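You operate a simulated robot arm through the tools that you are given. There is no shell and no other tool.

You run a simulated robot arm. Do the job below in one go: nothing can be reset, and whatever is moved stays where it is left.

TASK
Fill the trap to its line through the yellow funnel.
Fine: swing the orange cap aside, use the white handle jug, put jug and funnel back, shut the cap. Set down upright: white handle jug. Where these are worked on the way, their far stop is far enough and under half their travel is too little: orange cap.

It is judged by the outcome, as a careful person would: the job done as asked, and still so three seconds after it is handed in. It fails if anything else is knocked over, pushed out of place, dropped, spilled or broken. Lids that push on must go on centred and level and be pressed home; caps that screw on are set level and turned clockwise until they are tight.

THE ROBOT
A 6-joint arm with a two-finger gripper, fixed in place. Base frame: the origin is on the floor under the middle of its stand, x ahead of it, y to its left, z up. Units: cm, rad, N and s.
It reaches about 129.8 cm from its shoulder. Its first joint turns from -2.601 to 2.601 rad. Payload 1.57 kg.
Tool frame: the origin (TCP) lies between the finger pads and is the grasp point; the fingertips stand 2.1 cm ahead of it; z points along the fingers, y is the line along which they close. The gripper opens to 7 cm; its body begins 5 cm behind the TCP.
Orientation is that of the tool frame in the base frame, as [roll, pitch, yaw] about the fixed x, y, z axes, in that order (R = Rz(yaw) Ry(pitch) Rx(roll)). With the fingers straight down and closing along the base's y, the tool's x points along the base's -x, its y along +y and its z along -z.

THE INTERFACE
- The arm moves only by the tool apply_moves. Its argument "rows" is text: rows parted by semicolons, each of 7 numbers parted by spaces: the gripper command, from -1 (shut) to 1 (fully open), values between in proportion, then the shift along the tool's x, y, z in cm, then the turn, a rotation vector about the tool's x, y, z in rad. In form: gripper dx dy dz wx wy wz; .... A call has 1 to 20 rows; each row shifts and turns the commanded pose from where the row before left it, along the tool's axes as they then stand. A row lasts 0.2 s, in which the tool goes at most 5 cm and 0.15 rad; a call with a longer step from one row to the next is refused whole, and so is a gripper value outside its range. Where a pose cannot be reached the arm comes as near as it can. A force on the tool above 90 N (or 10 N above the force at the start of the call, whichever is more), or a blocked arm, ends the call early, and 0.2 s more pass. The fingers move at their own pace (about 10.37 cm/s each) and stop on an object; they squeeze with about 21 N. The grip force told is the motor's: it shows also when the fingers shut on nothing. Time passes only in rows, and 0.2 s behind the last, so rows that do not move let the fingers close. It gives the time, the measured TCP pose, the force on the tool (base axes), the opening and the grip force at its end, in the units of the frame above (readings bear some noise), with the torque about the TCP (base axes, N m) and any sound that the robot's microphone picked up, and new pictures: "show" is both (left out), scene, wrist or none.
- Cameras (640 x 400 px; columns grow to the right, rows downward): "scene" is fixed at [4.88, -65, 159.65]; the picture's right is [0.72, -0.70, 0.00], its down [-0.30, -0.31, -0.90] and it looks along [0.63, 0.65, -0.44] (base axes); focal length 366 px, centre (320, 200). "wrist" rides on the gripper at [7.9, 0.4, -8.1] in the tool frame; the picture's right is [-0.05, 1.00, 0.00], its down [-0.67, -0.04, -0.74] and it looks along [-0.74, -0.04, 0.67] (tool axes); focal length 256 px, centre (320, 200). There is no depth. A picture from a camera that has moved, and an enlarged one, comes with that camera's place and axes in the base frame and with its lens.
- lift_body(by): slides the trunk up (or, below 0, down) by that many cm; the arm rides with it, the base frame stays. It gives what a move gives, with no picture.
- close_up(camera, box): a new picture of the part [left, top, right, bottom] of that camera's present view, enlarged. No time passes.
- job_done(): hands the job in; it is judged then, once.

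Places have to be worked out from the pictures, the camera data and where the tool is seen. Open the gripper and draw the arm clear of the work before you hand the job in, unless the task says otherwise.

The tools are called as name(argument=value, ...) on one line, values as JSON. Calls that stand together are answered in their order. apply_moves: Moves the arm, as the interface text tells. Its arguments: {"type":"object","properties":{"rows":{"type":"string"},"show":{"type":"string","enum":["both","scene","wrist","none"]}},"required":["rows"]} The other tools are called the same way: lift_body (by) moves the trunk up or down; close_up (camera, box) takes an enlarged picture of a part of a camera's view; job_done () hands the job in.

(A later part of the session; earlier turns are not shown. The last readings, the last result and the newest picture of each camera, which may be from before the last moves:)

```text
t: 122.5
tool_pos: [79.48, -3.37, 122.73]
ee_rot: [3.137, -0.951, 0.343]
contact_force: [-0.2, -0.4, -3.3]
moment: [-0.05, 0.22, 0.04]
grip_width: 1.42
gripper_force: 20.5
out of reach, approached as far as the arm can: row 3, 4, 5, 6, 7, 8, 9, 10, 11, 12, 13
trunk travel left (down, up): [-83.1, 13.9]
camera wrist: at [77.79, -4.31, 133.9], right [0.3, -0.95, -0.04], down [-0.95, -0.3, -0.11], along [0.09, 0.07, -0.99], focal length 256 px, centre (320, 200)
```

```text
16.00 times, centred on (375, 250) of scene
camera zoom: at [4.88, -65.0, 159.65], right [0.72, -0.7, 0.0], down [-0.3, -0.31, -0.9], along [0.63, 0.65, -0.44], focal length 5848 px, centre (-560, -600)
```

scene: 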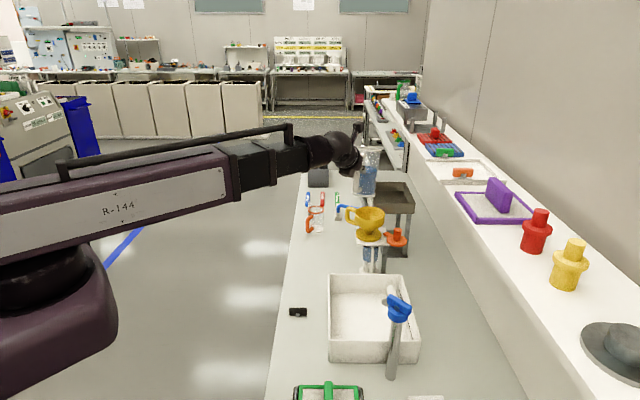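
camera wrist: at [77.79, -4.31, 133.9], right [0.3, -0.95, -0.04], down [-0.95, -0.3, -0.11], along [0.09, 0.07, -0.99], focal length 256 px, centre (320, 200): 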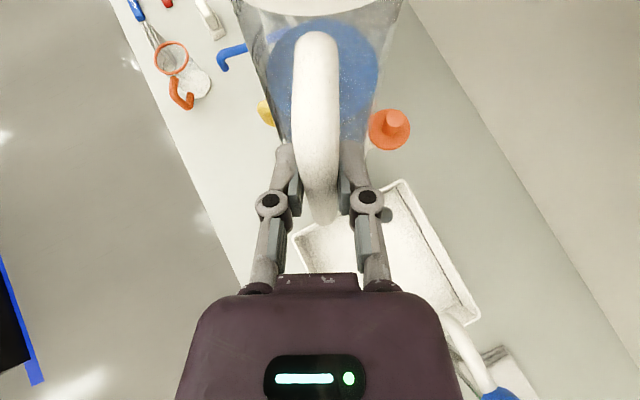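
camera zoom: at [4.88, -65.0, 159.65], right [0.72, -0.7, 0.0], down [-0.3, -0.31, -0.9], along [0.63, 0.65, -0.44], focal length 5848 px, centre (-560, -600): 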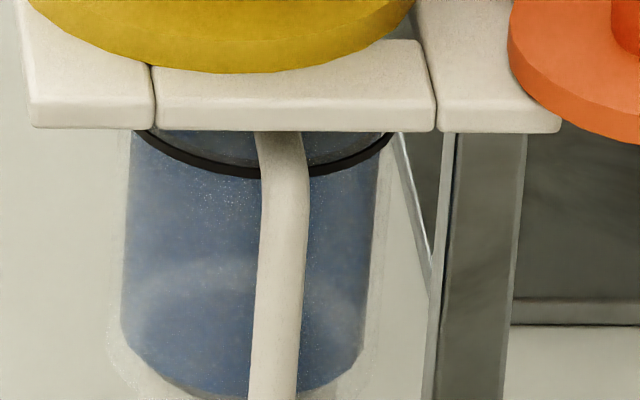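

The trap is at its line and the jug is nearly upright. I pitch up to cancel the sag and carry the jug back over its original place, staying high.

apply_moves(rows="-1 0 0 0 0 0.07 0;-1 0 0 0 0 0.07 0;-1 0 0 0 0 0.07 0;-1 0 0 0 0 0.06 0;-1 0.02 -0.4 0.06 0 0 0;-1 0.05 -0.9 0.13 0 0 0;-1 0.07 -1.4 0.2 0 0 0;-1 0.07 -1.5 0.22 0 0 0;-1 0.07 -1.5 0.22 0 0 0;-1 0.07 -1.5 0.22 0 0 0;-1 0.07 -1.5 0.22 0 0 0;-1 0.07 -1.5 0.22 0 0 0;-1 0.07 -1.5 0.22 0 0 0;-1 0.07 -1.5 0.22 0 0 0;-1 0.07 -1.5 0.22 0 0 0;-1 0.07 -1.5 0.22 0 0 0;-1 0.07 -1.5 0.22 0 0 0;-1 0.05 -1.0 0.15 0 0 0;-1 0.03 -0.7 0.1 0 0 0;-1 0 0 0 0 0 0")

close_up(camera="scene", box=[260, 100, 400, 280])

```text
t: 126.7
tool_pos: [75.65, 16.02, 127.3]
ee_rot: [3.135, -1.221, 0.347]
contact_force: [0.2, -0.2, -3.8]
moment: [-0.08, 0.22, -0.01]
grip_width: 1.44
gripper_force: 20.7
out of reach, approached as far as the arm can: row 1, 2, 3, 4
trunk travel left (down, up): [-83.1, 13.9]
camera wrist: at [71.35, 14.03, 137.4], right [0.32, -0.95, -0.05], down [-0.89, -0.28, -0.37], along [0.34, 0.16, -0.93], focal length 256 px, centre (320, 200)
```

scene: 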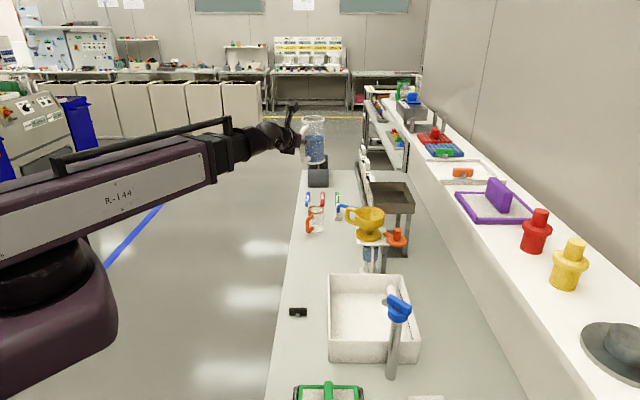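
wrist: 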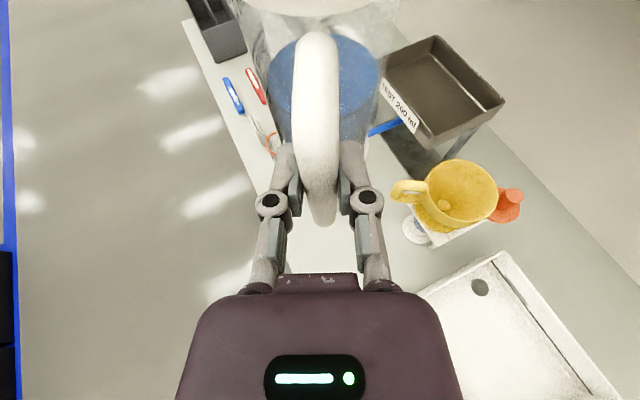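

```text
2.22 times, centred on (330, 190) of scene
camera zoom: at [4.88, -65.0, 159.65], right [0.72, -0.7, 0.0], down [-0.3, -0.31, -0.9], along [0.63, 0.65, -0.44], focal length 812 px, centre (298, 222)
```

zoom: 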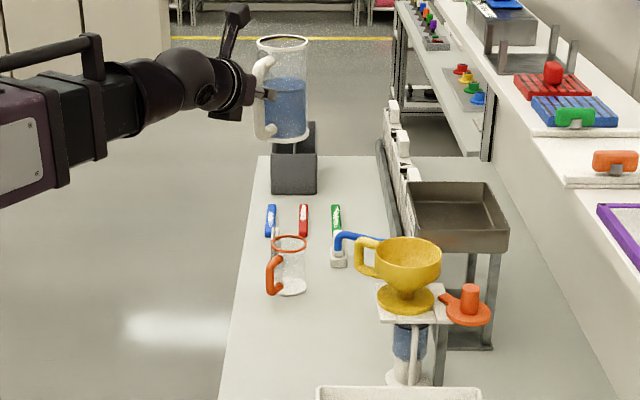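

I zoom in on the held jug to judge how upright it is.

close_up(camera="scene", box=[285, 105, 345, 170])

```text
6.15 times, centred on (315, 138) of scene
camera zoom: at [4.88, -65.0, 159.65], right [0.72, -0.7, 0.0], down [-0.3, -0.31, -0.9], along [0.63, 0.65, -0.44], focal length 2249 px, centre (351, 585)
```

zoom: 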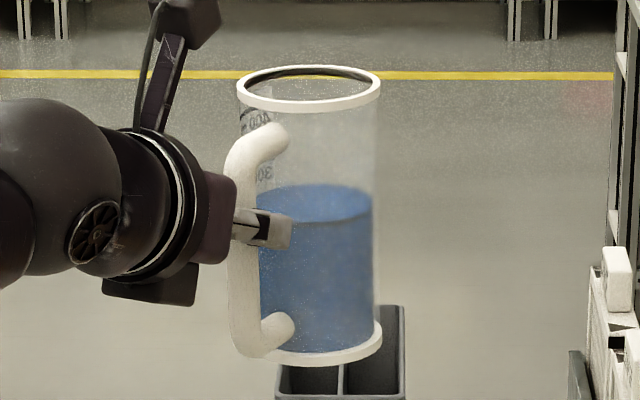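

The jug is upright to within about a degree. I lower it over its original spot in stages.

lift_body(by=-36)

apply_moves(rows="-1 0 0 0 0 0 0")

close_up(camera="scene", box=[270, 190, 350, 280])

```text
t: 130.2
tool_pos: [75.66, 16.04, 91.18]
ee_rot: [3.135, -1.22, 0.347]
contact_force: [0.4, 0.1, -3.8]
moment: [-0.04, 0.24, 0.02]
grip_width: 1.41
gripper_force: 21.3
trunk travel left (down, up): [-47.1, 49.9]
```

```text
t: 130.6
tool_pos: [75.85, 15.9, 91.16]
ee_rot: [3.134, -1.22, 0.346]
contact_force: [1.0, 0.3, -3.5]
moment: [-0.09, 0.24, -0.01]
grip_width: 1.44
gripper_force: 21.5
trunk travel left (down, up): [-47.1, 49.9]
camera wrist: at [71.34, 14.04, 101.4], right [0.32, -0.95, -0.05], down [-0.89, -0.28, -0.37], along [0.34, 0.16, -0.93], focal length 256 px, centre (320, 200)
```

scene: 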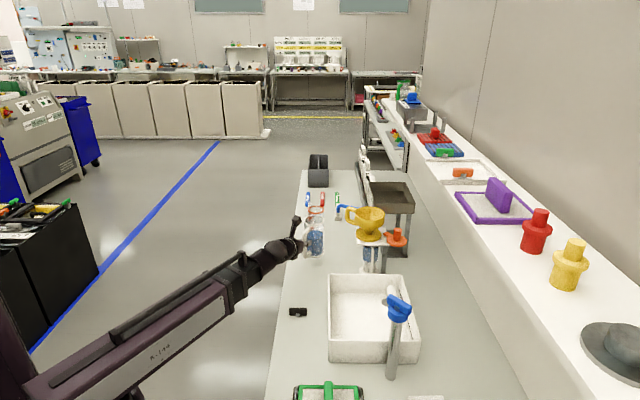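
wrist: 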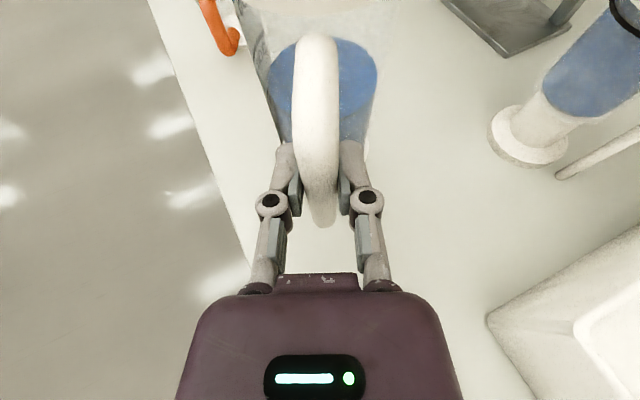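

```text
4.44 times, centred on (310, 235) of scene
camera zoom: at [4.88, -65.0, 159.65], right [0.72, -0.7, 0.0], down [-0.3, -0.31, -0.9], along [0.63, 0.65, -0.44], focal length 1624 px, centre (364, 44)
```

zoom: 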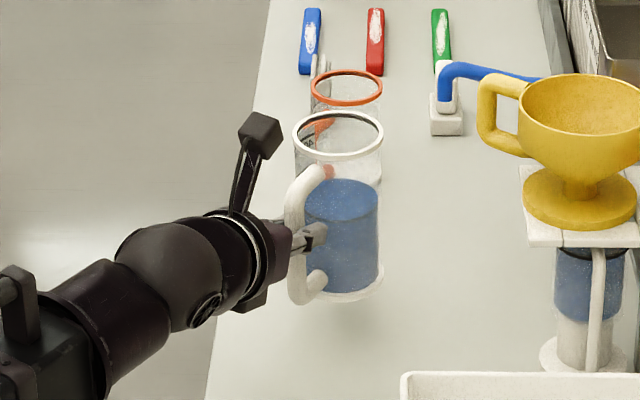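

The jug is just above its place and upright. I lower the last few centimetres in small steps, watching for contact.

lift_body(by=-3.6)

lift_body(by=-0.5)

lift_body(by=-0.3)

close_up(camera="scene", box=[280, 200, 340, 280])

```text
t: 131.4
tool_pos: [75.66, 15.98, 87.63]
ee_rot: [3.135, -1.219, 0.344]
contact_force: [-0.4, 0.4, -2.1]
moment: [-0.09, 0.24, -0.01]
grip_width: 1.42
gripper_force: 21.2
trunk travel left (down, up): [-43.5, 53.5]
```

```text
t: 131.9
tool_pos: [75.81, 15.96, 87.18]
ee_rot: [3.134, -1.22, 0.345]
contact_force: [0.0, 0.8, -3.4]
moment: [-0.07, 0.21, 0.01]
grip_width: 1.47
gripper_force: 21.0
trunk travel left (down, up): [-43.0, 54.0]
```

```text
t: 132.4
tool_pos: [75.65, 15.92, 86.87]
ee_rot: [3.134, -1.221, 0.346]
contact_force: [0.7, -0.6, -3.8]
moment: [-0.09, 0.26, -0.04]
grip_width: 1.44
gripper_force: 21.2
trunk travel left (down, up): [-42.7, 54.3]
```

```text
5.00 times, centred on (310, 240) of scene
camera zoom: at [4.88, -65.0, 159.65], right [0.72, -0.7, 0.0], down [-0.3, -0.31, -0.9], along [0.63, 0.65, -0.44], focal length 1828 px, centre (370, 0)
```

zoom: 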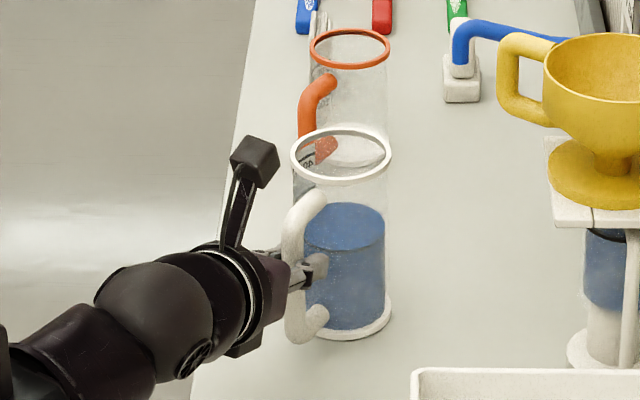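

Still hanging free at z=86.9. I continue in 0.2 cm steps.

lift_body(by=-0.2)

lift_body(by=-0.2)

```text
t: 132.9
tool_pos: [75.74, 15.95, 86.68]
ee_rot: [3.135, -1.22, 0.346]
contact_force: [1.4, 0.1, 6.3]
moment: [0.09, -0.25, -0.01]
grip_width: 1.46
gripper_force: 20.9
trunk travel left (down, up): [-42.5, 54.5]
```

```text
t: 133.5
tool_pos: [75.63, 15.93, 86.48]
ee_rot: [3.134, -1.223, 0.345]
contact_force: [-2.0, -0.1, 19.5]
moment: [0.18, -0.53, 0.02]
grip_width: 1.41
gripper_force: 21.1
trunk travel left (down, up): [-42.3, 54.7]
```

Contact made; I pressed slightly too far, so I ease back 0.25 cm before releasing.

lift_body(by=0.25)

close_up(camera="scene", box=[280, 200, 340, 280])

```text
t: 134.0
tool_pos: [75.73, 15.95, 86.67]
ee_rot: [3.134, -1.22, 0.347]
contact_force: [-2.9, -0.6, 1.8]
moment: [-0.08, 0.21, 0.01]
grip_width: 1.44
gripper_force: 21.1
trunk travel left (down, up): [-42.6, 54.4]
```

```text
5.00 times, centred on (310, 240) of scene
camera zoom: at [4.88, -65.0, 159.65], right [0.72, -0.7, 0.0], down [-0.3, -0.31, -0.9], along [0.63, 0.65, -0.44], focal length 1828 px, centre (370, 0)
```

zoom: 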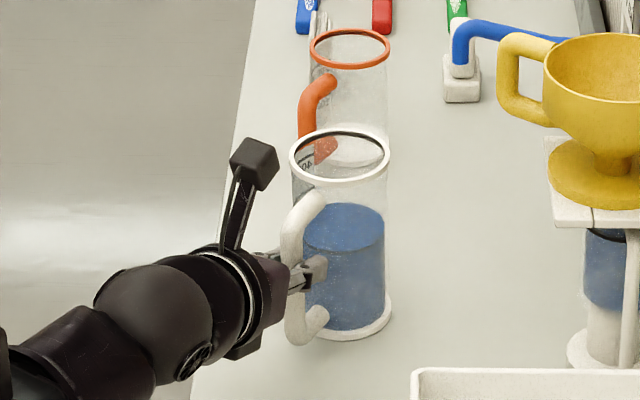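

The jug's base is on the bench at its old spot. I open the fingers.

apply_moves(rows="-0.3 0 0 0 0 0 0;0.3 0 0 0 0 0 0;0.6 0 0 0 0 0 0;0.8 0 0 0 0 0 0;0.8 0 0 0 0 0 0", show="wrist")

close_up(camera="scene", box=[280, 200, 340, 280])

```text
t: 135.2
tool_pos: [75.66, 15.95, 86.71]
ee_rot: [3.136, -1.219, 0.346]
contact_force: [-0.7, 0.1, 0.0]
moment: [0.01, 0.0, -0.02]
grip_width: 6.3
gripper_force: 0.1
trunk travel left (down, up): [-42.6, 54.4]
camera wrist: at [71.31, 14.03, 96.88], right [0.32, -0.95, -0.05], down [-0.89, -0.28, -0.37], along [0.34, 0.16, -0.93], focal length 256 px, centre (320, 200)
```

wrist: 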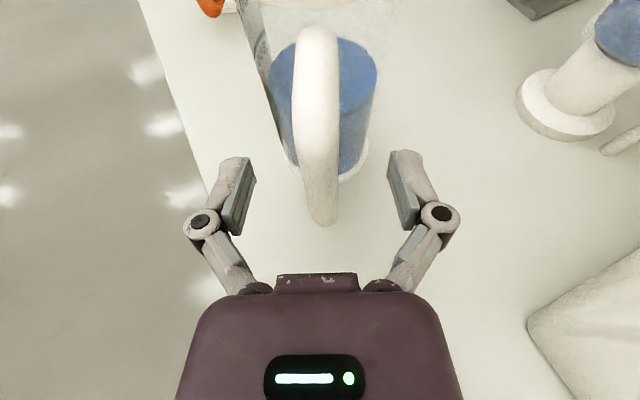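

```text
5.00 times, centred on (310, 240) of scene
camera zoom: at [4.88, -65.0, 159.65], right [0.72, -0.7, 0.0], down [-0.3, -0.31, -0.9], along [0.63, 0.65, -0.44], focal length 1828 px, centre (370, 0)
```

zoom: 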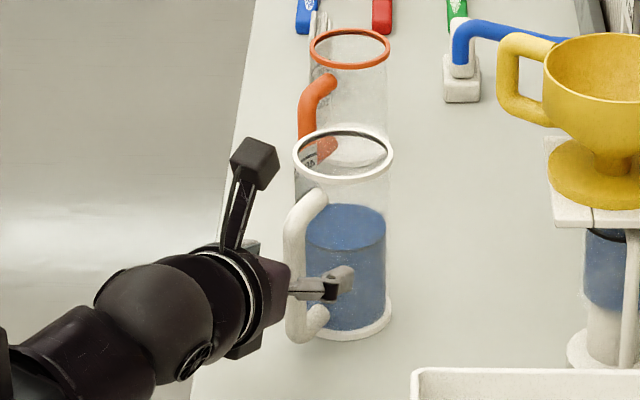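

The jug stands freely. I back off 4.2 cm along the approach line, then raise the trunk.

apply_moves(rows="0.8 -0.24 0 -0.66 0 0 0;0.8 -0.24 0 -0.66 0 0 0;0.8 -0.24 0 -0.66 0 0 0;0.8 -0.24 0 -0.66 0 0 0;0.8 -0.24 0 -0.66 0 0 0;0.8 -0.24 0 -0.66 0 0 0;1 0 0 0 0 0 0", show="wrist")

lift_body(by=32)

close_up(camera="scene", box=[270, 190, 350, 280])

```text
t: 136.8
tool_pos: [71.77, 14.68, 86.7]
ee_rot: [3.136, -1.221, 0.345]
contact_force: [-0.2, 0.0, -0.5]
moment: [0.0, -0.01, -0.02]
grip_width: 7.0
gripper_force: 0.0
trunk travel left (down, up): [-42.6, 54.4]
camera wrist: at [67.38, 12.64, 96.89], right [0.32, -0.95, -0.05], down [-0.89, -0.28, -0.37], along [0.34, 0.16, -0.93], focal length 256 px, centre (320, 200)
```

wrist: 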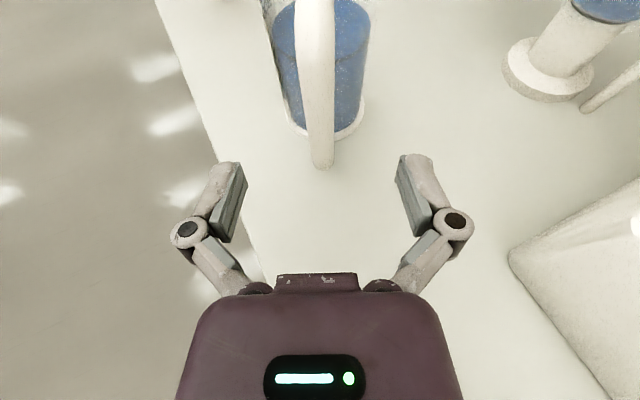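

```text
t: 140.0
tool_pos: [71.78, 14.67, 118.62]
ee_rot: [3.135, -1.222, 0.346]
contact_force: [0.4, -0.1, 0.2]
moment: [0.01, 0.02, 0.02]
grip_width: 7.0
gripper_force: 0.0
trunk travel left (down, up): [-74.6, 22.4]
```

```text
4.44 times, centred on (310, 235) of scene
camera zoom: at [4.88, -65.0, 159.65], right [0.72, -0.7, 0.0], down [-0.3, -0.31, -0.9], along [0.63, 0.65, -0.44], focal length 1624 px, centre (364, 44)
```

zoom: 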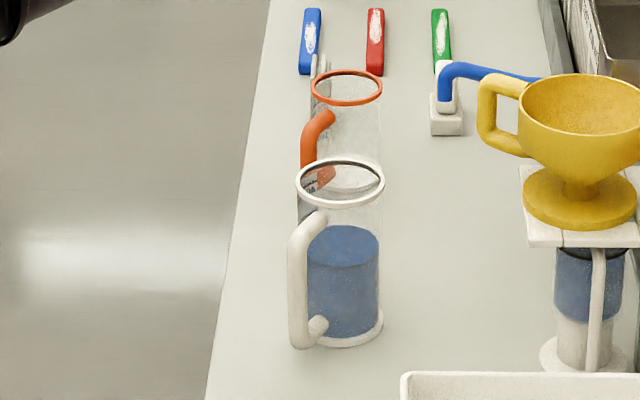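

The jug is back upright in its place. Next I return to the funnel's handle: raise a bit, point the fingers down, turn to yaw 1.75 and go above the release point (90.15, 9.6).

lift_body(by=8)

apply_moves(rows="1 0 0 0 0 -0.15 0;1 0 0 0 0 -0.15 0;1 0 0 0 0 -0.15 0;1 0 0 0 0 -0.15 0;1 0 0 0 0 -0.15 0;1 0 0 0 0 -0.15 0;1 0 0 0 0 -0.15 0;1 0 0 0 0 -0.15 0;1 0 0 0 0 -0.022 0;1 0 0 0 0 0 -0.14;1 0 0 0 0 0 -0.14;1 0 0 0 0 0 -0.14;1 0 0 0 0 0 -0.14;1 0 0 0 0 0 -0.14;1 0 0 0 0 0 -0.14;1 0 0 0 0 0 -0.14;1 0 0 0 0 0 -0.14;1 0 0 0 0 0 -0.14;1 0 0 0 0 0 -0.14", show="none")

apply_moves(rows="1 -1.38 2.87 0 0 0 0;1 -1.38 2.87 0 0 0 0;1 -1.38 2.87 0 0 0 0;1 -1.38 2.87 0 0 0 0;1 -1.38 2.87 0 0 0 0;1 -1.38 2.87 0 0 0 0;1 0 0 0 0 0 0")

```text
t: 141.1
tool_pos: [71.84, 14.57, 126.7]
ee_rot: [3.135, -1.222, 0.344]
contact_force: [0.4, 1.2, -0.4]
moment: [0.01, 0.02, 0.02]
grip_width: 7.0
gripper_force: 0.1
trunk travel left (down, up): [-82.6, 14.4]
```

```text
t: 145.1
tool_pos: [71.8, 14.61, 114.48]
ee_rot: [3.141, 0.002, 1.74]
contact_force: [0.2, 0.0, -0.2]
moment: [-0.01, -0.01, 0.0]
grip_width: 7.01
gripper_force: 0.1
out of reach, approached as far as the arm can: row 1, 2, 3, 4, 5, 6, 7, 9
trunk travel left (down, up): [-82.6, 14.4]
```

```text
t: 146.7
tool_pos: [90.3, 9.31, 114.47]
ee_rot: [3.14, 0.002, 1.741]
contact_force: [0.4, 0.7, 0.5]
moment: [0.0, -0.03, 0.0]
grip_width: 6.97
gripper_force: 0.0
trunk travel left (down, up): [-82.6, 14.4]
camera wrist: at [89.41, 17.13, 122.54], right [0.99, 0.12, 0.0], down [0.08, -0.66, 0.75], along [0.09, -0.74, -0.67], focal length 256 px, centre (320, 200)
```

scene: 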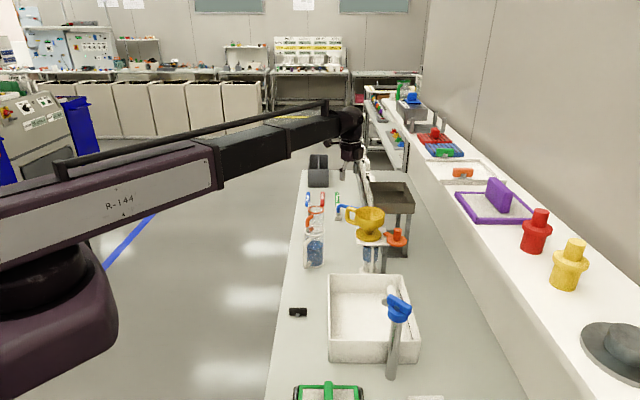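
wrist: 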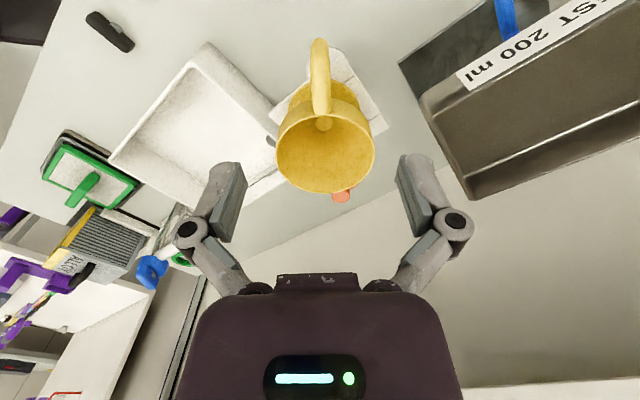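

The handle is aligned below the gripper. I trim the position slightly and lower to the earlier grip height.

apply_moves(rows="0.6 0.31 -0.1 0 0 0 0;0.6 0 0 0 0 0 0", show="none")

lift_body(by=-14.4)

close_up(camera="wrist", box=[200, 40, 440, 280])

close_up(camera="scene", box=[330, 180, 410, 270])

```text
t: 147.3
tool_pos: [90.11, 9.46, 114.38]
ee_rot: [3.141, 0.002, 1.74]
contact_force: [0.3, 0.1, 0.1]
moment: [-0.01, -0.04, -0.01]
grip_width: 5.59
gripper_force: 0.1
trunk travel left (down, up): [-82.6, 14.4]
```

```text
t: 149.0
tool_pos: [90.13, 9.55, 100.02]
ee_rot: [3.142, 0.001, 1.741]
contact_force: [-0.1, -0.2, 0.1]
moment: [-0.01, 0.02, -0.01]
grip_width: 5.58
gripper_force: 0.0
trunk travel left (down, up): [-68.2, 28.8]
```

```text
1.67 times, centred on (320, 160) of wrist
camera zoom: at [89.23, 17.43, 108.12], right [0.99, 0.12, 0.0], down [0.08, -0.66, 0.75], along [0.09, -0.74, -0.67], focal length 427 px, centre (320, 267)
```

zoom: 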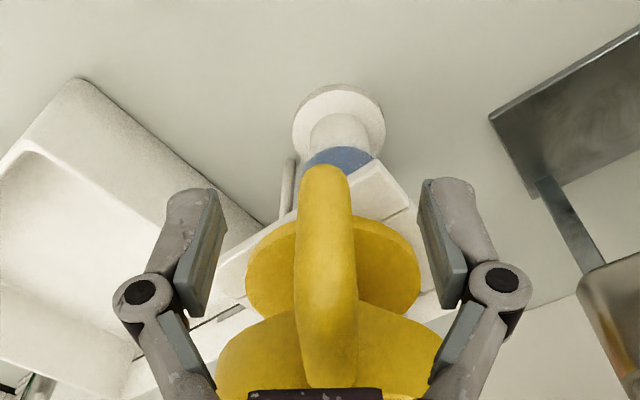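

```text
4.44 times, centred on (370, 225) of scene
camera zoom: at [4.88, -65.0, 159.65], right [0.72, -0.7, 0.0], down [-0.3, -0.31, -0.9], along [0.63, 0.65, -0.44], focal length 1624 px, centre (98, 89)
```

zoom: 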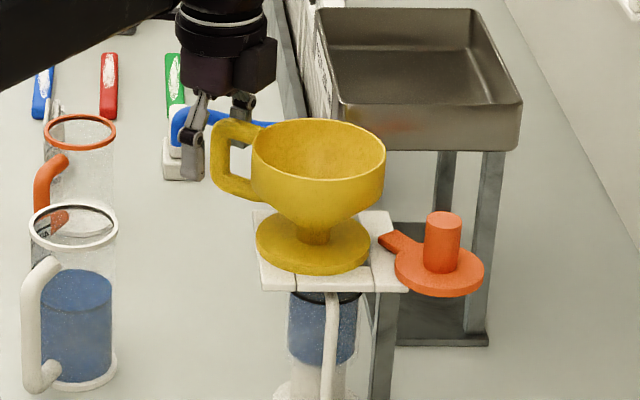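

The handle lies between the pads. I close and lift slightly to check.

apply_moves(rows="-1 0 0 0 0 0 0;-1 0 0 0 0 0 0;-1 0 0 0 0 0 0;-1 0 0 0 0 0 0", show="none")

lift_body(by=1.5)

close_up(camera="scene", box=[330, 180, 410, 270])

```text
t: 150.0
tool_pos: [90.08, 9.54, 100.06]
ee_rot: [-3.14, 0.002, 1.74]
contact_force: [-0.2, 0.8, 2.5]
moment: [0.0, -0.02, 0.03]
grip_width: 1.5
gripper_force: 21.2
trunk travel left (down, up): [-68.2, 28.8]
```

```text
t: 150.7
tool_pos: [90.08, 9.5, 101.56]
ee_rot: [3.141, 0.002, 1.739]
contact_force: [0.5, 0.1, -2.1]
moment: [0.08, -0.02, -0.02]
grip_width: 1.49
gripper_force: 21.3
trunk travel left (down, up): [-69.7, 27.3]
```

```text
4.44 times, centred on (370, 225) of scene
camera zoom: at [4.88, -65.0, 159.65], right [0.72, -0.7, 0.0], down [-0.3, -0.31, -0.9], along [0.63, 0.65, -0.44], focal length 1624 px, centre (98, 89)
```

zoom: 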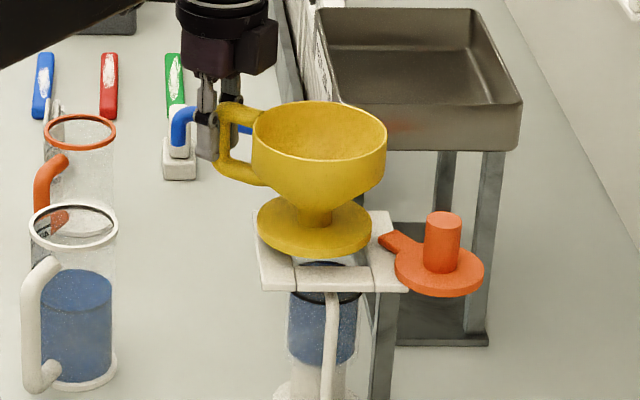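

The funnel is free of the frame and level. I raise it 8 cm more, retract, and turn it back to its original orientation.

lift_body(by=8)

apply_moves(rows="-1 0.354 -3.12 0 0 0 0;-1 0.354 -3.12 0 0 0 0;-1 0.354 -3.12 0 0 0 0;-1 0.354 -3.12 0 0 0 0;-1 0.354 -3.12 0 0 0 0;-1 0 0 0 0 0 -0.12;-1 0 0 0 0 0 -0.12;-1 0 0 0 0 0 -0.12;-1 0 0 0 0 0 -0.12;-1 0 0 0 0 0 -0.12;-1 0 0 0 0 0 -0.12;-1 0 0 0 0 0 -0.12;-1 0 0 0 0 0 -0.12;-1 0 0 0 0 0 -0.12;-1 0 0 0 0 0 -0.08", show="none")

apply_moves(rows="-1 2.5 0.31 0 0 0 0;-1 2.5 0.31 0 0 0 0;-1 2.5 0.31 0 0 0 0;-1 2.5 0.31 0 0 0 0;-1 2.5 0.31 0 0 0 0;-1 2.5 0.31 0 0 0 0;-1 0 0 0 0 0 0")

```text
t: 151.8
tool_pos: [90.07, 9.41, 109.66]
ee_rot: [3.142, 0.002, 1.741]
contact_force: [0.5, -0.4, -1.5]
moment: [0.1, 0.03, -0.01]
grip_width: 1.5
gripper_force: 21.6
trunk travel left (down, up): [-77.7, 19.3]
```

```text
t: 155.0
tool_pos: [74.4, 8.55, 109.45]
ee_rot: [-3.138, 0.001, 2.901]
contact_force: [0.7, -0.6, -0.4]
moment: [0.05, 0.07, -0.01]
grip_width: 1.51
gripper_force: 21.3
trunk travel left (down, up): [-77.7, 19.3]
```

```text
t: 156.6
tool_pos: [60.45, 13.8, 109.56]
ee_rot: [-3.141, -0.001, 2.901]
contact_force: [1.4, -0.3, -1.4]
moment: [0.01, 0.07, 0.01]
grip_width: 1.5
gripper_force: 21.2
trunk travel left (down, up): [-77.7, 19.3]
camera wrist: at [52.78, 16.26, 117.61], right [0.29, 0.96, 0.0], down [0.64, -0.19, 0.75], along [0.71, -0.22, -0.67], focal length 256 px, centre (320, 200)
```

scene: 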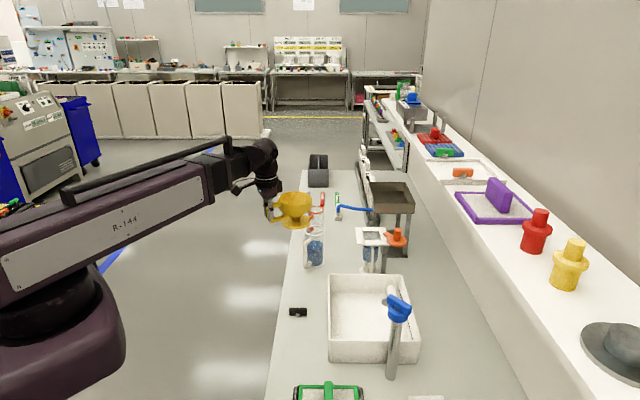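
wrist: 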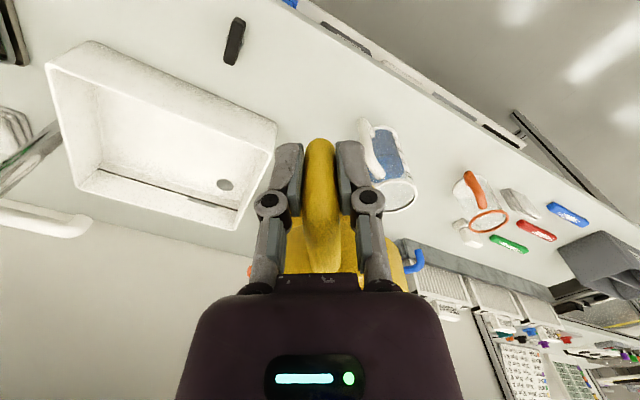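

Position matches the original grasp pose within a millimetre. I lower the funnel most of the way, then finish in small steps.

apply_moves(rows="-1 0 0.09 0 0 0 0;-1 0 0 0 0 0 0", show="none")

lift_body(by=-22)

close_up(camera="scene", box=[240, 200, 340, 310])

lift_body(by=-2.8)

```text
t: 157.2
tool_pos: [60.3, 13.99, 109.59]
ee_rot: [-3.139, 0.002, 2.901]
contact_force: [1.1, -0.4, -0.5]
moment: [0.02, 0.05, 0.0]
grip_width: 1.49
gripper_force: 21.2
trunk travel left (down, up): [-77.7, 19.3]
```

```text
t: 159.6
tool_pos: [60.16, 13.97, 87.58]
ee_rot: [-3.14, 0.001, 2.899]
contact_force: [0.9, 0.0, -0.6]
moment: [0.07, 0.08, -0.04]
grip_width: 1.53
gripper_force: 21.1
trunk travel left (down, up): [-55.7, 41.3]
```

```text
3.64 times, centred on (290, 255) of scene
camera zoom: at [4.88, -65.0, 159.65], right [0.72, -0.7, 0.0], down [-0.3, -0.31, -0.9], along [0.63, 0.65, -0.44], focal length 1329 px, centre (429, 0)
```

zoom: 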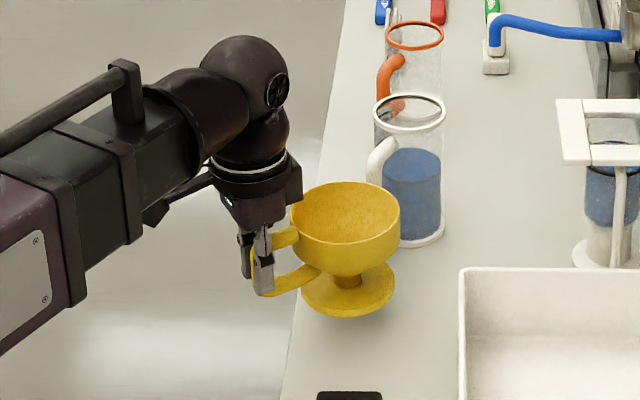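

```text
t: 160.3
tool_pos: [60.31, 13.92, 84.67]
ee_rot: [-3.141, 0.002, 2.902]
contact_force: [0.3, 0.3, -0.9]
moment: [-0.02, 0.06, 0.03]
grip_width: 1.51
gripper_force: 21.0
trunk travel left (down, up): [-52.9, 44.1]
```

Nearly down. I finish with small steps until contact.

lift_body(by=-0.4)

lift_body(by=-0.2)

```text
t: 160.8
tool_pos: [60.36, 13.97, 84.3]
ee_rot: [-3.139, 0.001, 2.899]
contact_force: [0.9, -0.2, -0.8]
moment: [0.01, 0.07, 0.0]
grip_width: 1.5
gripper_force: 21.3
trunk travel left (down, up): [-52.5, 44.5]
```

```text
t: 161.3
tool_pos: [60.31, 14.15, 84.2]
ee_rot: [-3.141, 0.0, 2.901]
contact_force: [-0.2, 0.0, -0.6]
moment: [0.01, 0.09, -0.01]
grip_width: 1.53
gripper_force: 20.8
trunk travel left (down, up): [-52.3, 44.7]
```

lift_body(by=-0.15)

```text
t: 161.8
tool_pos: [60.37, 14.07, 84.18]
ee_rot: [-3.142, 0.0, 2.9]
contact_force: [1.3, 0.3, 11.5]
moment: [-0.11, -0.56, 0.0]
grip_width: 1.51
gripper_force: 21.1
trunk travel left (down, up): [-52.1, 44.9]
```

The foot has touched the bench (11 N). I ease up a hair, release, and check that the funnel stands.

lift_body(by=0.1)

apply_moves(rows="-0.2 0 0 0 0 0 0;0.4 0 0 0 0 0 0;0.8 0 0 0 0 0 0;0.8 0 0 0 0 0 0", show="wrist")

lift_body(by=30)

close_up(camera="scene", box=[240, 200, 340, 310])

```text
t: 162.4
tool_pos: [60.29, 14.07, 84.19]
ee_rot: [3.141, 0.0, 2.901]
contact_force: [0.2, -0.5, -0.9]
moment: [0.01, 0.08, 0.0]
grip_width: 1.51
gripper_force: 21.5
trunk travel left (down, up): [-52.2, 44.8]
```

```text
t: 163.4
tool_pos: [60.32, 13.96, 84.16]
ee_rot: [-3.141, 0.001, 2.902]
contact_force: [-0.4, 0.7, -0.4]
moment: [-0.01, 0.0, -0.04]
grip_width: 6.3
gripper_force: 0.1
trunk travel left (down, up): [-52.2, 44.8]
camera wrist: at [52.76, 16.35, 92.18], right [0.29, 0.96, 0.0], down [0.64, -0.19, 0.75], along [0.71, -0.22, -0.67], focal length 256 px, centre (320, 200)
```

wrist: 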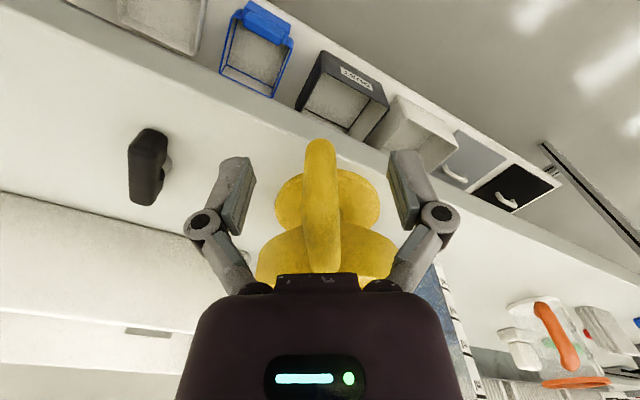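

```text
t: 166.4
tool_pos: [60.19, 13.93, 114.13]
ee_rot: [-3.139, 0.001, 2.901]
contact_force: [-0.5, 0.5, -0.1]
moment: [0.0, -0.03, 0.03]
grip_width: 6.31
gripper_force: 0.0
trunk travel left (down, up): [-82.2, 14.8]
```

```text
3.64 times, centred on (290, 255) of scene
camera zoom: at [4.88, -65.0, 159.65], right [0.72, -0.7, 0.0], down [-0.3, -0.31, -0.9], along [0.63, 0.65, -0.44], focal length 1329 px, centre (429, 0)
```

zoom: 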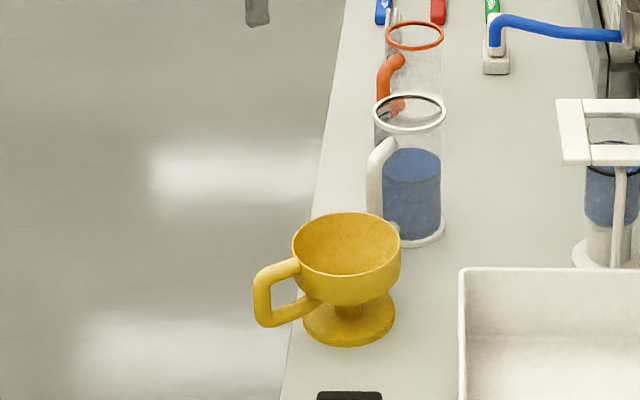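

The funnel is back on its original spot. Now for the cap: I move above it, turning so the camera looks at it from the -y side.

apply_moves(rows="0.6 -3.42 -1.41 0 0 0 0;0.6 -3.42 -1.41 0 0 0 0;0.6 -3.42 -1.41 0 0 0 0;0.6 -3.42 -1.41 0 0 0 0;0.6 -3.42 -1.41 0 0 0 0;0.6 -3.42 -1.41 0 0 0 0;0.6 -3.42 -1.41 0 0 0 0;0.6 -3.42 -1.41 0 0 0 0;0.6 -3.42 -1.41 0 0 0 0;0.6 -3.42 -1.41 0 0 0 0", show="none")

apply_moves(rows="0.6 0 0 0 0 0 -0.15;0.6 0 0 0 0 0 -0.15;0.6 0 0 0 0 0 -0.15;0.6 0 0 0 0 0 -0.15;0.6 0 0 0 0 0 -0.15;0.6 0 0 0 0 0 -0.15;0.6 0 0 0 0 0 -0.15;0.6 0 0 0 0 0 -0.15;0.6 0 0 0 0 0 -0.15;0.6 0 0 0 0 0 -0.15;0.6 0 0 0 0 0 -0.15;0.6 0 0 0 0 0 -0.15;0.6 0 0 0 0 0 0")

close_up(camera="wrist", box=[200, 0, 440, 200])

```text
t: 168.6
tool_pos: [90.09, -8.14, 114.01]
ee_rot: [3.141, 0.002, 2.899]
contact_force: [-0.4, -0.9, 0.0]
moment: [0.01, 0.0, -0.02]
grip_width: 5.61
gripper_force: 0.1
trunk travel left (down, up): [-82.2, 14.8]
```

```text
t: 171.4
tool_pos: [90.12, -7.88, 114.23]
ee_rot: [3.141, -0.002, -1.581]
contact_force: [0.8, 0.4, 0.6]
moment: [0.02, -0.01, -0.03]
grip_width: 5.59
gripper_force: 0.1
trunk travel left (down, up): [-82.2, 14.8]
camera wrist: at [89.69, -15.77, 122.2], right [-1.0, 0.06, 0.0], down [0.04, 0.67, 0.74], along [0.05, 0.74, -0.67], focal length 256 px, centre (320, 200)
```

scene: 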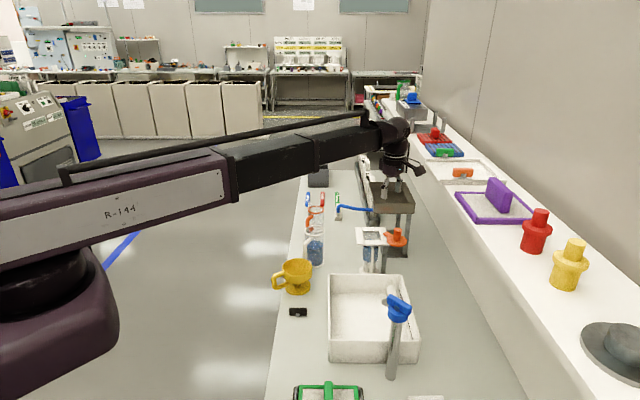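
wrist: 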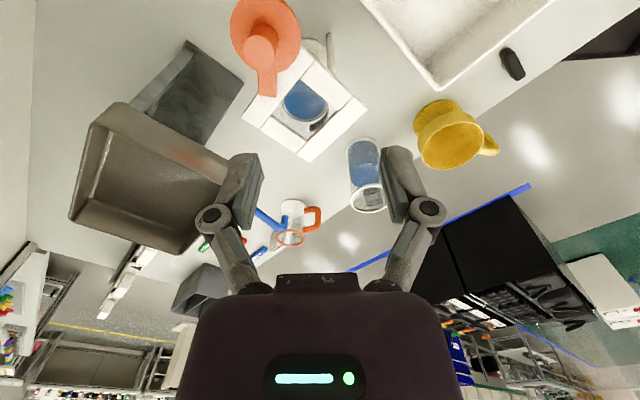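

```text
2.00 times, centred on (320, 100) of wrist
camera zoom: at [89.69, -15.77, 122.2], right [-1.0, 0.06, 0.0], down [0.04, 0.67, 0.74], along [0.05, 0.74, -0.67], focal length 512 px, centre (320, 400)
```

zoom: 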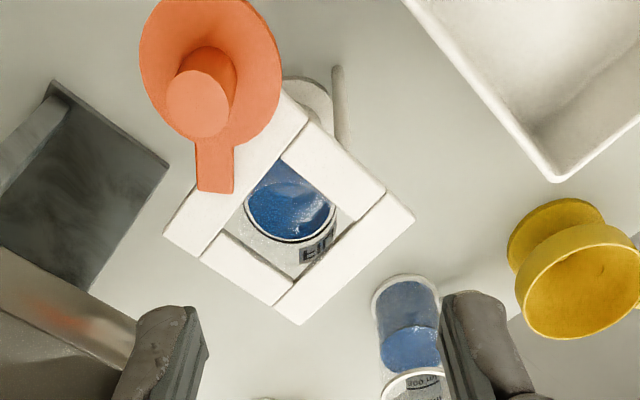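

I take a tight look at the water and the FILL line through the frame, and at the cap and its tab.

close_up(camera="wrist", box=[270, 60, 350, 140])

close_up(camera="scene", box=[350, 220, 410, 270])

```text
5.00 times, centred on (310, 100) of wrist
camera zoom: at [89.69, -15.77, 122.2], right [-1.0, 0.06, 0.0], down [0.04, 0.67, 0.74], along [0.05, 0.74, -0.67], focal length 1280 px, centre (370, 700)
```

zoom: 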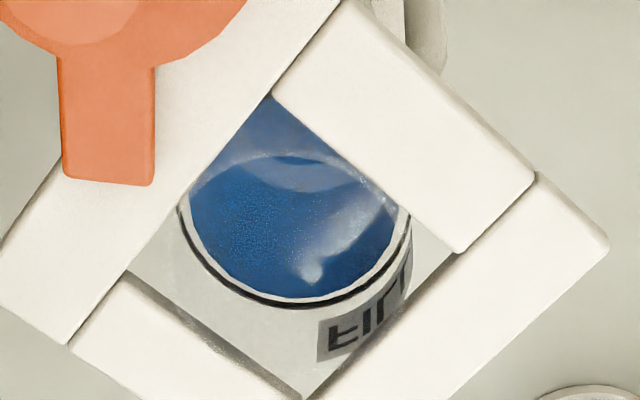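

```text
8.00 times, centred on (380, 245) of scene
camera zoom: at [4.88, -65.0, 159.65], right [0.72, -0.7, 0.0], down [-0.3, -0.31, -0.9], along [0.63, 0.65, -0.44], focal length 2924 px, centre (-160, -160)
```

zoom: 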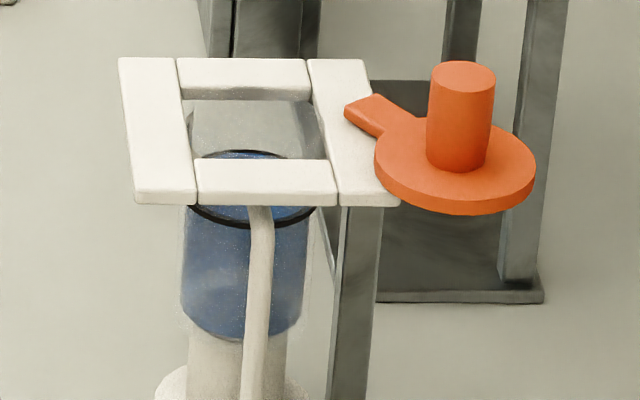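

The water surface sits right at the FILL ring. The knob is at about (95.2, -8.55) with the pivot near (96.1, -3.45), so it is about 124° open. I go above the knob with the closing direction along its arc, then descend.

apply_moves(rows="0.6 0.31 -2.545 0 0 0 0.08;0.6 0.31 -2.545 0 0 0 0.084;0.6 0 0 0 0 0 0", show="none")

lift_body(by=-11)

apply_moves(rows="0.6 0 0 0 0 0 0", show="wrist")

close_up(camera="scene", box=[350, 180, 430, 260])

```text
t: 172.2
tool_pos: [94.81, -8.48, 114.42]
ee_rot: [-3.141, -0.005, -1.751]
contact_force: [-26.8, 18.2, 5.9]
moment: [-2.12, -2.06, -2.76]
grip_width: 5.6
gripper_force: 0.0
trunk travel left (down, up): [-82.2, 14.8]
```

```text
t: 173.6
tool_pos: [95.27, -8.67, 103.14]
ee_rot: [3.141, -0.003, -1.747]
contact_force: [0.1, 0.9, -0.4]
moment: [-0.01, 0.01, -0.01]
grip_width: 5.6
gripper_force: 0.0
trunk travel left (down, up): [-71.2, 25.8]
```

```text
t: 174.0
tool_pos: [95.3, -8.65, 103.1]
ee_rot: [-3.141, -0.002, -1.747]
contact_force: [-0.7, 0.3, 0.5]
moment: [0.01, 0.0, 0.0]
grip_width: 5.6
gripper_force: 0.0
trunk travel left (down, up): [-71.2, 25.8]
camera wrist: at [93.52, -16.39, 111.21], right [-0.97, 0.23, 0.0], down [0.15, 0.65, 0.74], along [0.17, 0.72, -0.67], focal length 256 px, centre (320, 200)
```

wrist: 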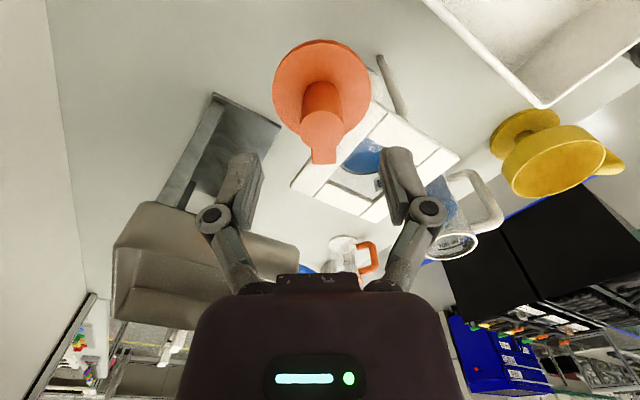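

```text
5.00 times, centred on (390, 220) of scene
camera zoom: at [4.88, -65.0, 159.65], right [0.72, -0.7, 0.0], down [-0.3, -0.31, -0.9], along [0.63, 0.65, -0.44], focal length 1828 px, centre (-30, 100)
```

zoom: 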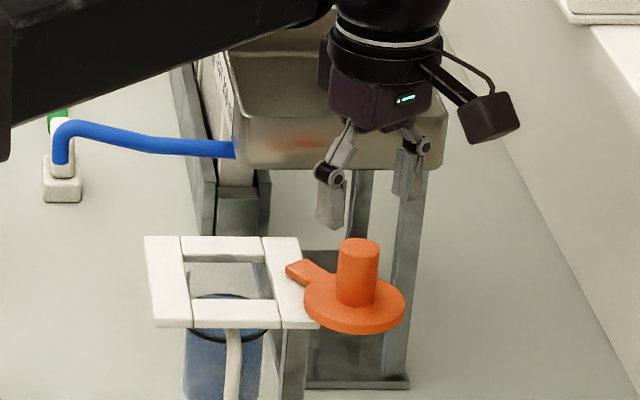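

A sideways force of about 30 N appeared while I was high up there, before lowering; it is gone now. The camera bracket may have brushed the wall shelf, so I check the shelf items for any displacement.

close_up(camera="scene", box=[390, 80, 640, 400])

close_up(camera="scene", box=[380, 90, 560, 260])

```text
1.25 times, centred on (515, 240) of scene
camera zoom: at [4.88, -65.0, 159.65], right [0.72, -0.7, 0.0], down [-0.3, -0.31, -0.9], along [0.63, 0.65, -0.44], focal length 457 px, centre (76, 150)
```

zoom: 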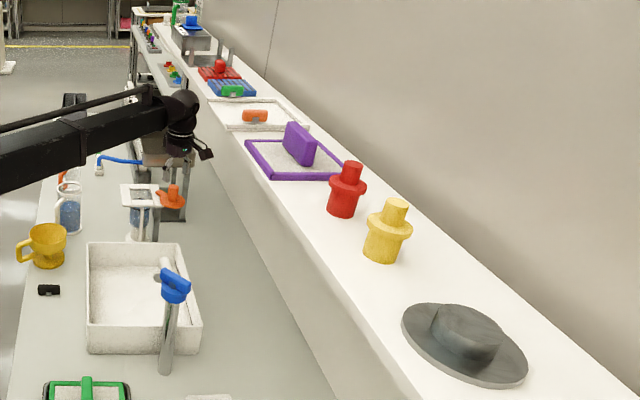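

```text
2.35 times, centred on (470, 175) of scene
camera zoom: at [4.88, -65.0, 159.65], right [0.72, -0.7, 0.0], down [-0.3, -0.31, -0.9], along [0.63, 0.65, -0.44], focal length 860 px, centre (-33, 259)
```

zoom: 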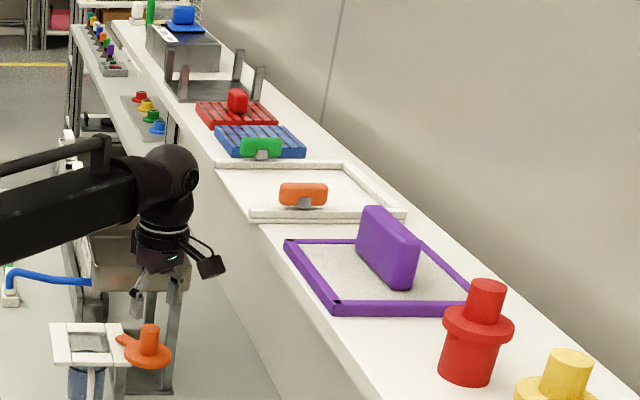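

The shelf items match their original positions, so nothing was displaced; the bracket only touched the fixed shelf edge and I'll stay clear of it. The knob is centred between the fingers, so I lower to knob height and close loosely around it.

lift_body(by=-4.7)

apply_moves(rows="0.1 0 0 0 0 0 0;0.02 0 0 0 0 0 0;0.02 0 0 0 0 0 0", show="wrist")

close_up(camera="scene", box=[350, 190, 420, 260])

```text
t: 174.9
tool_pos: [95.33, -8.64, 98.42]
ee_rot: [3.141, -0.001, -1.746]
contact_force: [-0.5, -0.8, 0.4]
moment: [0.02, -0.01, 0.0]
grip_width: 5.61
gripper_force: 0.0
trunk travel left (down, up): [-66.5, 30.5]
```

```text
t: 175.7
tool_pos: [95.28, -8.7, 98.47]
ee_rot: [-3.141, -0.002, -1.748]
contact_force: [-0.6, -0.2, 0.2]
moment: [-0.01, -0.01, 0.02]
grip_width: 3.57
gripper_force: 0.1
trunk travel left (down, up): [-66.5, 30.5]
camera wrist: at [93.53, -16.42, 106.5], right [-0.97, 0.23, 0.0], down [0.15, 0.65, 0.74], along [0.17, 0.72, -0.67], focal length 256 px, centre (320, 200)
```

wrist: 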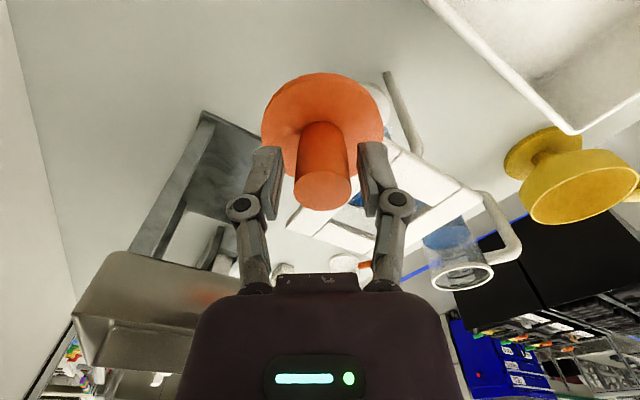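

```text
5.71 times, centred on (385, 225) of scene
camera zoom: at [4.88, -65.0, 159.65], right [0.72, -0.7, 0.0], down [-0.3, -0.31, -0.9], along [0.63, 0.65, -0.44], focal length 2089 px, centre (-51, 57)
```

zoom: 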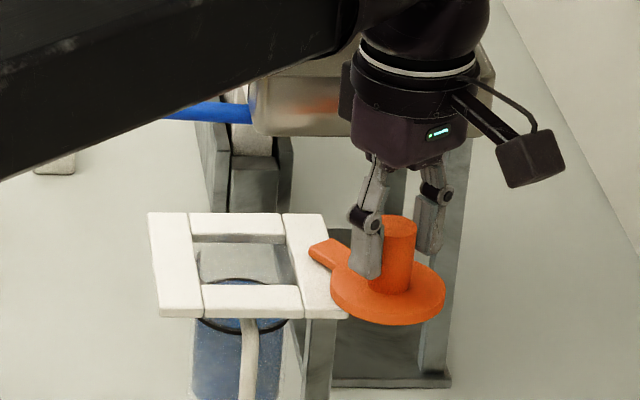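

The fingers loosely straddle the knob, no contact. I start swinging it back along the arc, turning the wrist with it in 6° steps.

apply_moves(rows="0.02 -0.028 0.534 0 0 0 0.105;0.02 -0.028 0.534 0 0 0 0.105;0.02 -0.028 0.534 0 0 0 0.105;0.02 -0.028 0.534 0 0 0 0.105", show="wrist")

close_up(camera="scene", box=[350, 190, 420, 260])

```text
t: 176.7
tool_pos: [93.27, -7.89, 98.43]
ee_rot: [-3.14, -0.002, -2.168]
contact_force: [0.6, -0.4, -0.7]
moment: [0.0, -0.04, 0.0]
grip_width: 3.61
gripper_force: 0.3
trunk travel left (down, up): [-66.5, 30.5]
camera wrist: at [88.51, -14.11, 106.5], right [-0.79, 0.61, 0.0], down [0.41, 0.53, 0.74], along [0.45, 0.59, -0.67], focal length 256 px, centre (320, 200)
```

wrist: 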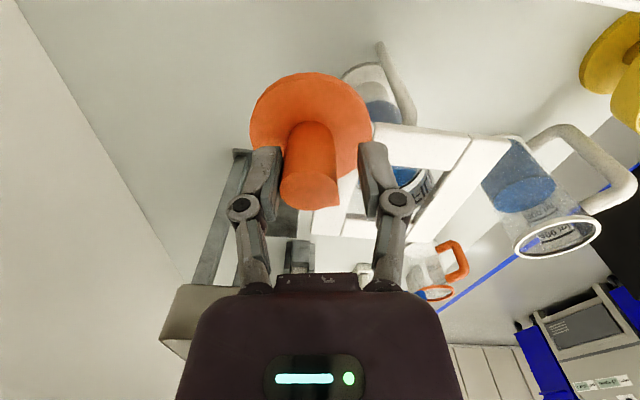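

```text
5.71 times, centred on (385, 225) of scene
camera zoom: at [4.88, -65.0, 159.65], right [0.72, -0.7, 0.0], down [-0.3, -0.31, -0.9], along [0.63, 0.65, -0.44], focal length 2089 px, centre (-51, 57)
```

zoom: 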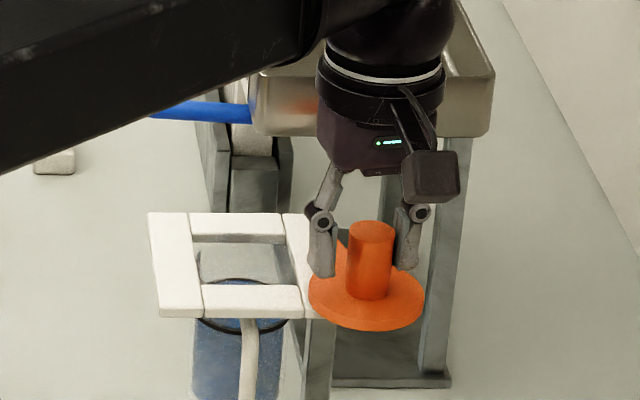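

The cap follows smoothly. I continue along the arc.

apply_moves(rows="0.02 -0.058 0.534 0 0 0 0.105;0.02 -0.058 0.534 0 0 0 0.105;0.02 -0.058 0.534 0 0 0 0.105;0.02 -0.058 0.534 0 0 0 0.105;0.02 -0.058 0.534 0 0 0 0.105", show="wrist")

close_up(camera="scene", box=[350, 190, 420, 260])

```text
t: 177.9
tool_pos: [91.81, -5.71, 98.37]
ee_rot: [-3.14, 0.0, -2.695]
contact_force: [0.9, -0.8, -0.7]
moment: [-0.03, -0.03, -0.02]
grip_width: 3.61
gripper_force: 0.4
trunk travel left (down, up): [-66.5, 30.5]
camera wrist: at [84.47, -8.76, 106.49], right [-0.38, 0.92, 0.0], down [0.62, 0.26, 0.74], along [0.69, 0.28, -0.67], focal length 256 px, centre (320, 200)
```

wrist: 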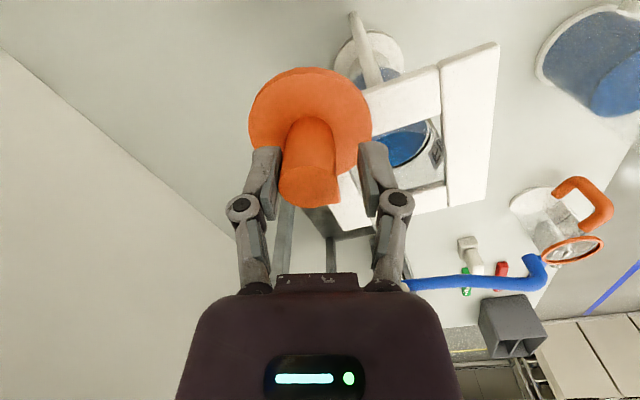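

```text
5.71 times, centred on (385, 225) of scene
camera zoom: at [4.88, -65.0, 159.65], right [0.72, -0.7, 0.0], down [-0.3, -0.31, -0.9], along [0.63, 0.65, -0.44], focal length 2089 px, centre (-51, 57)
```

zoom: 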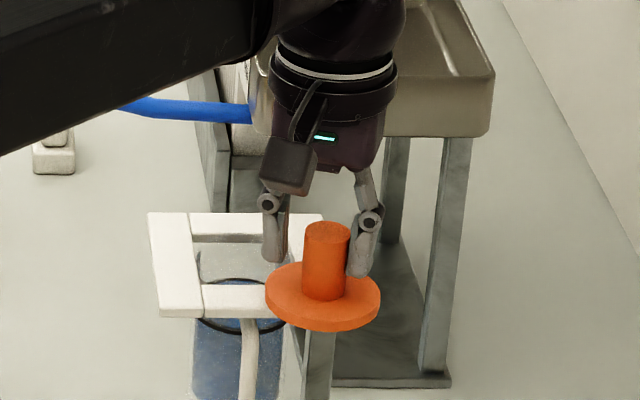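

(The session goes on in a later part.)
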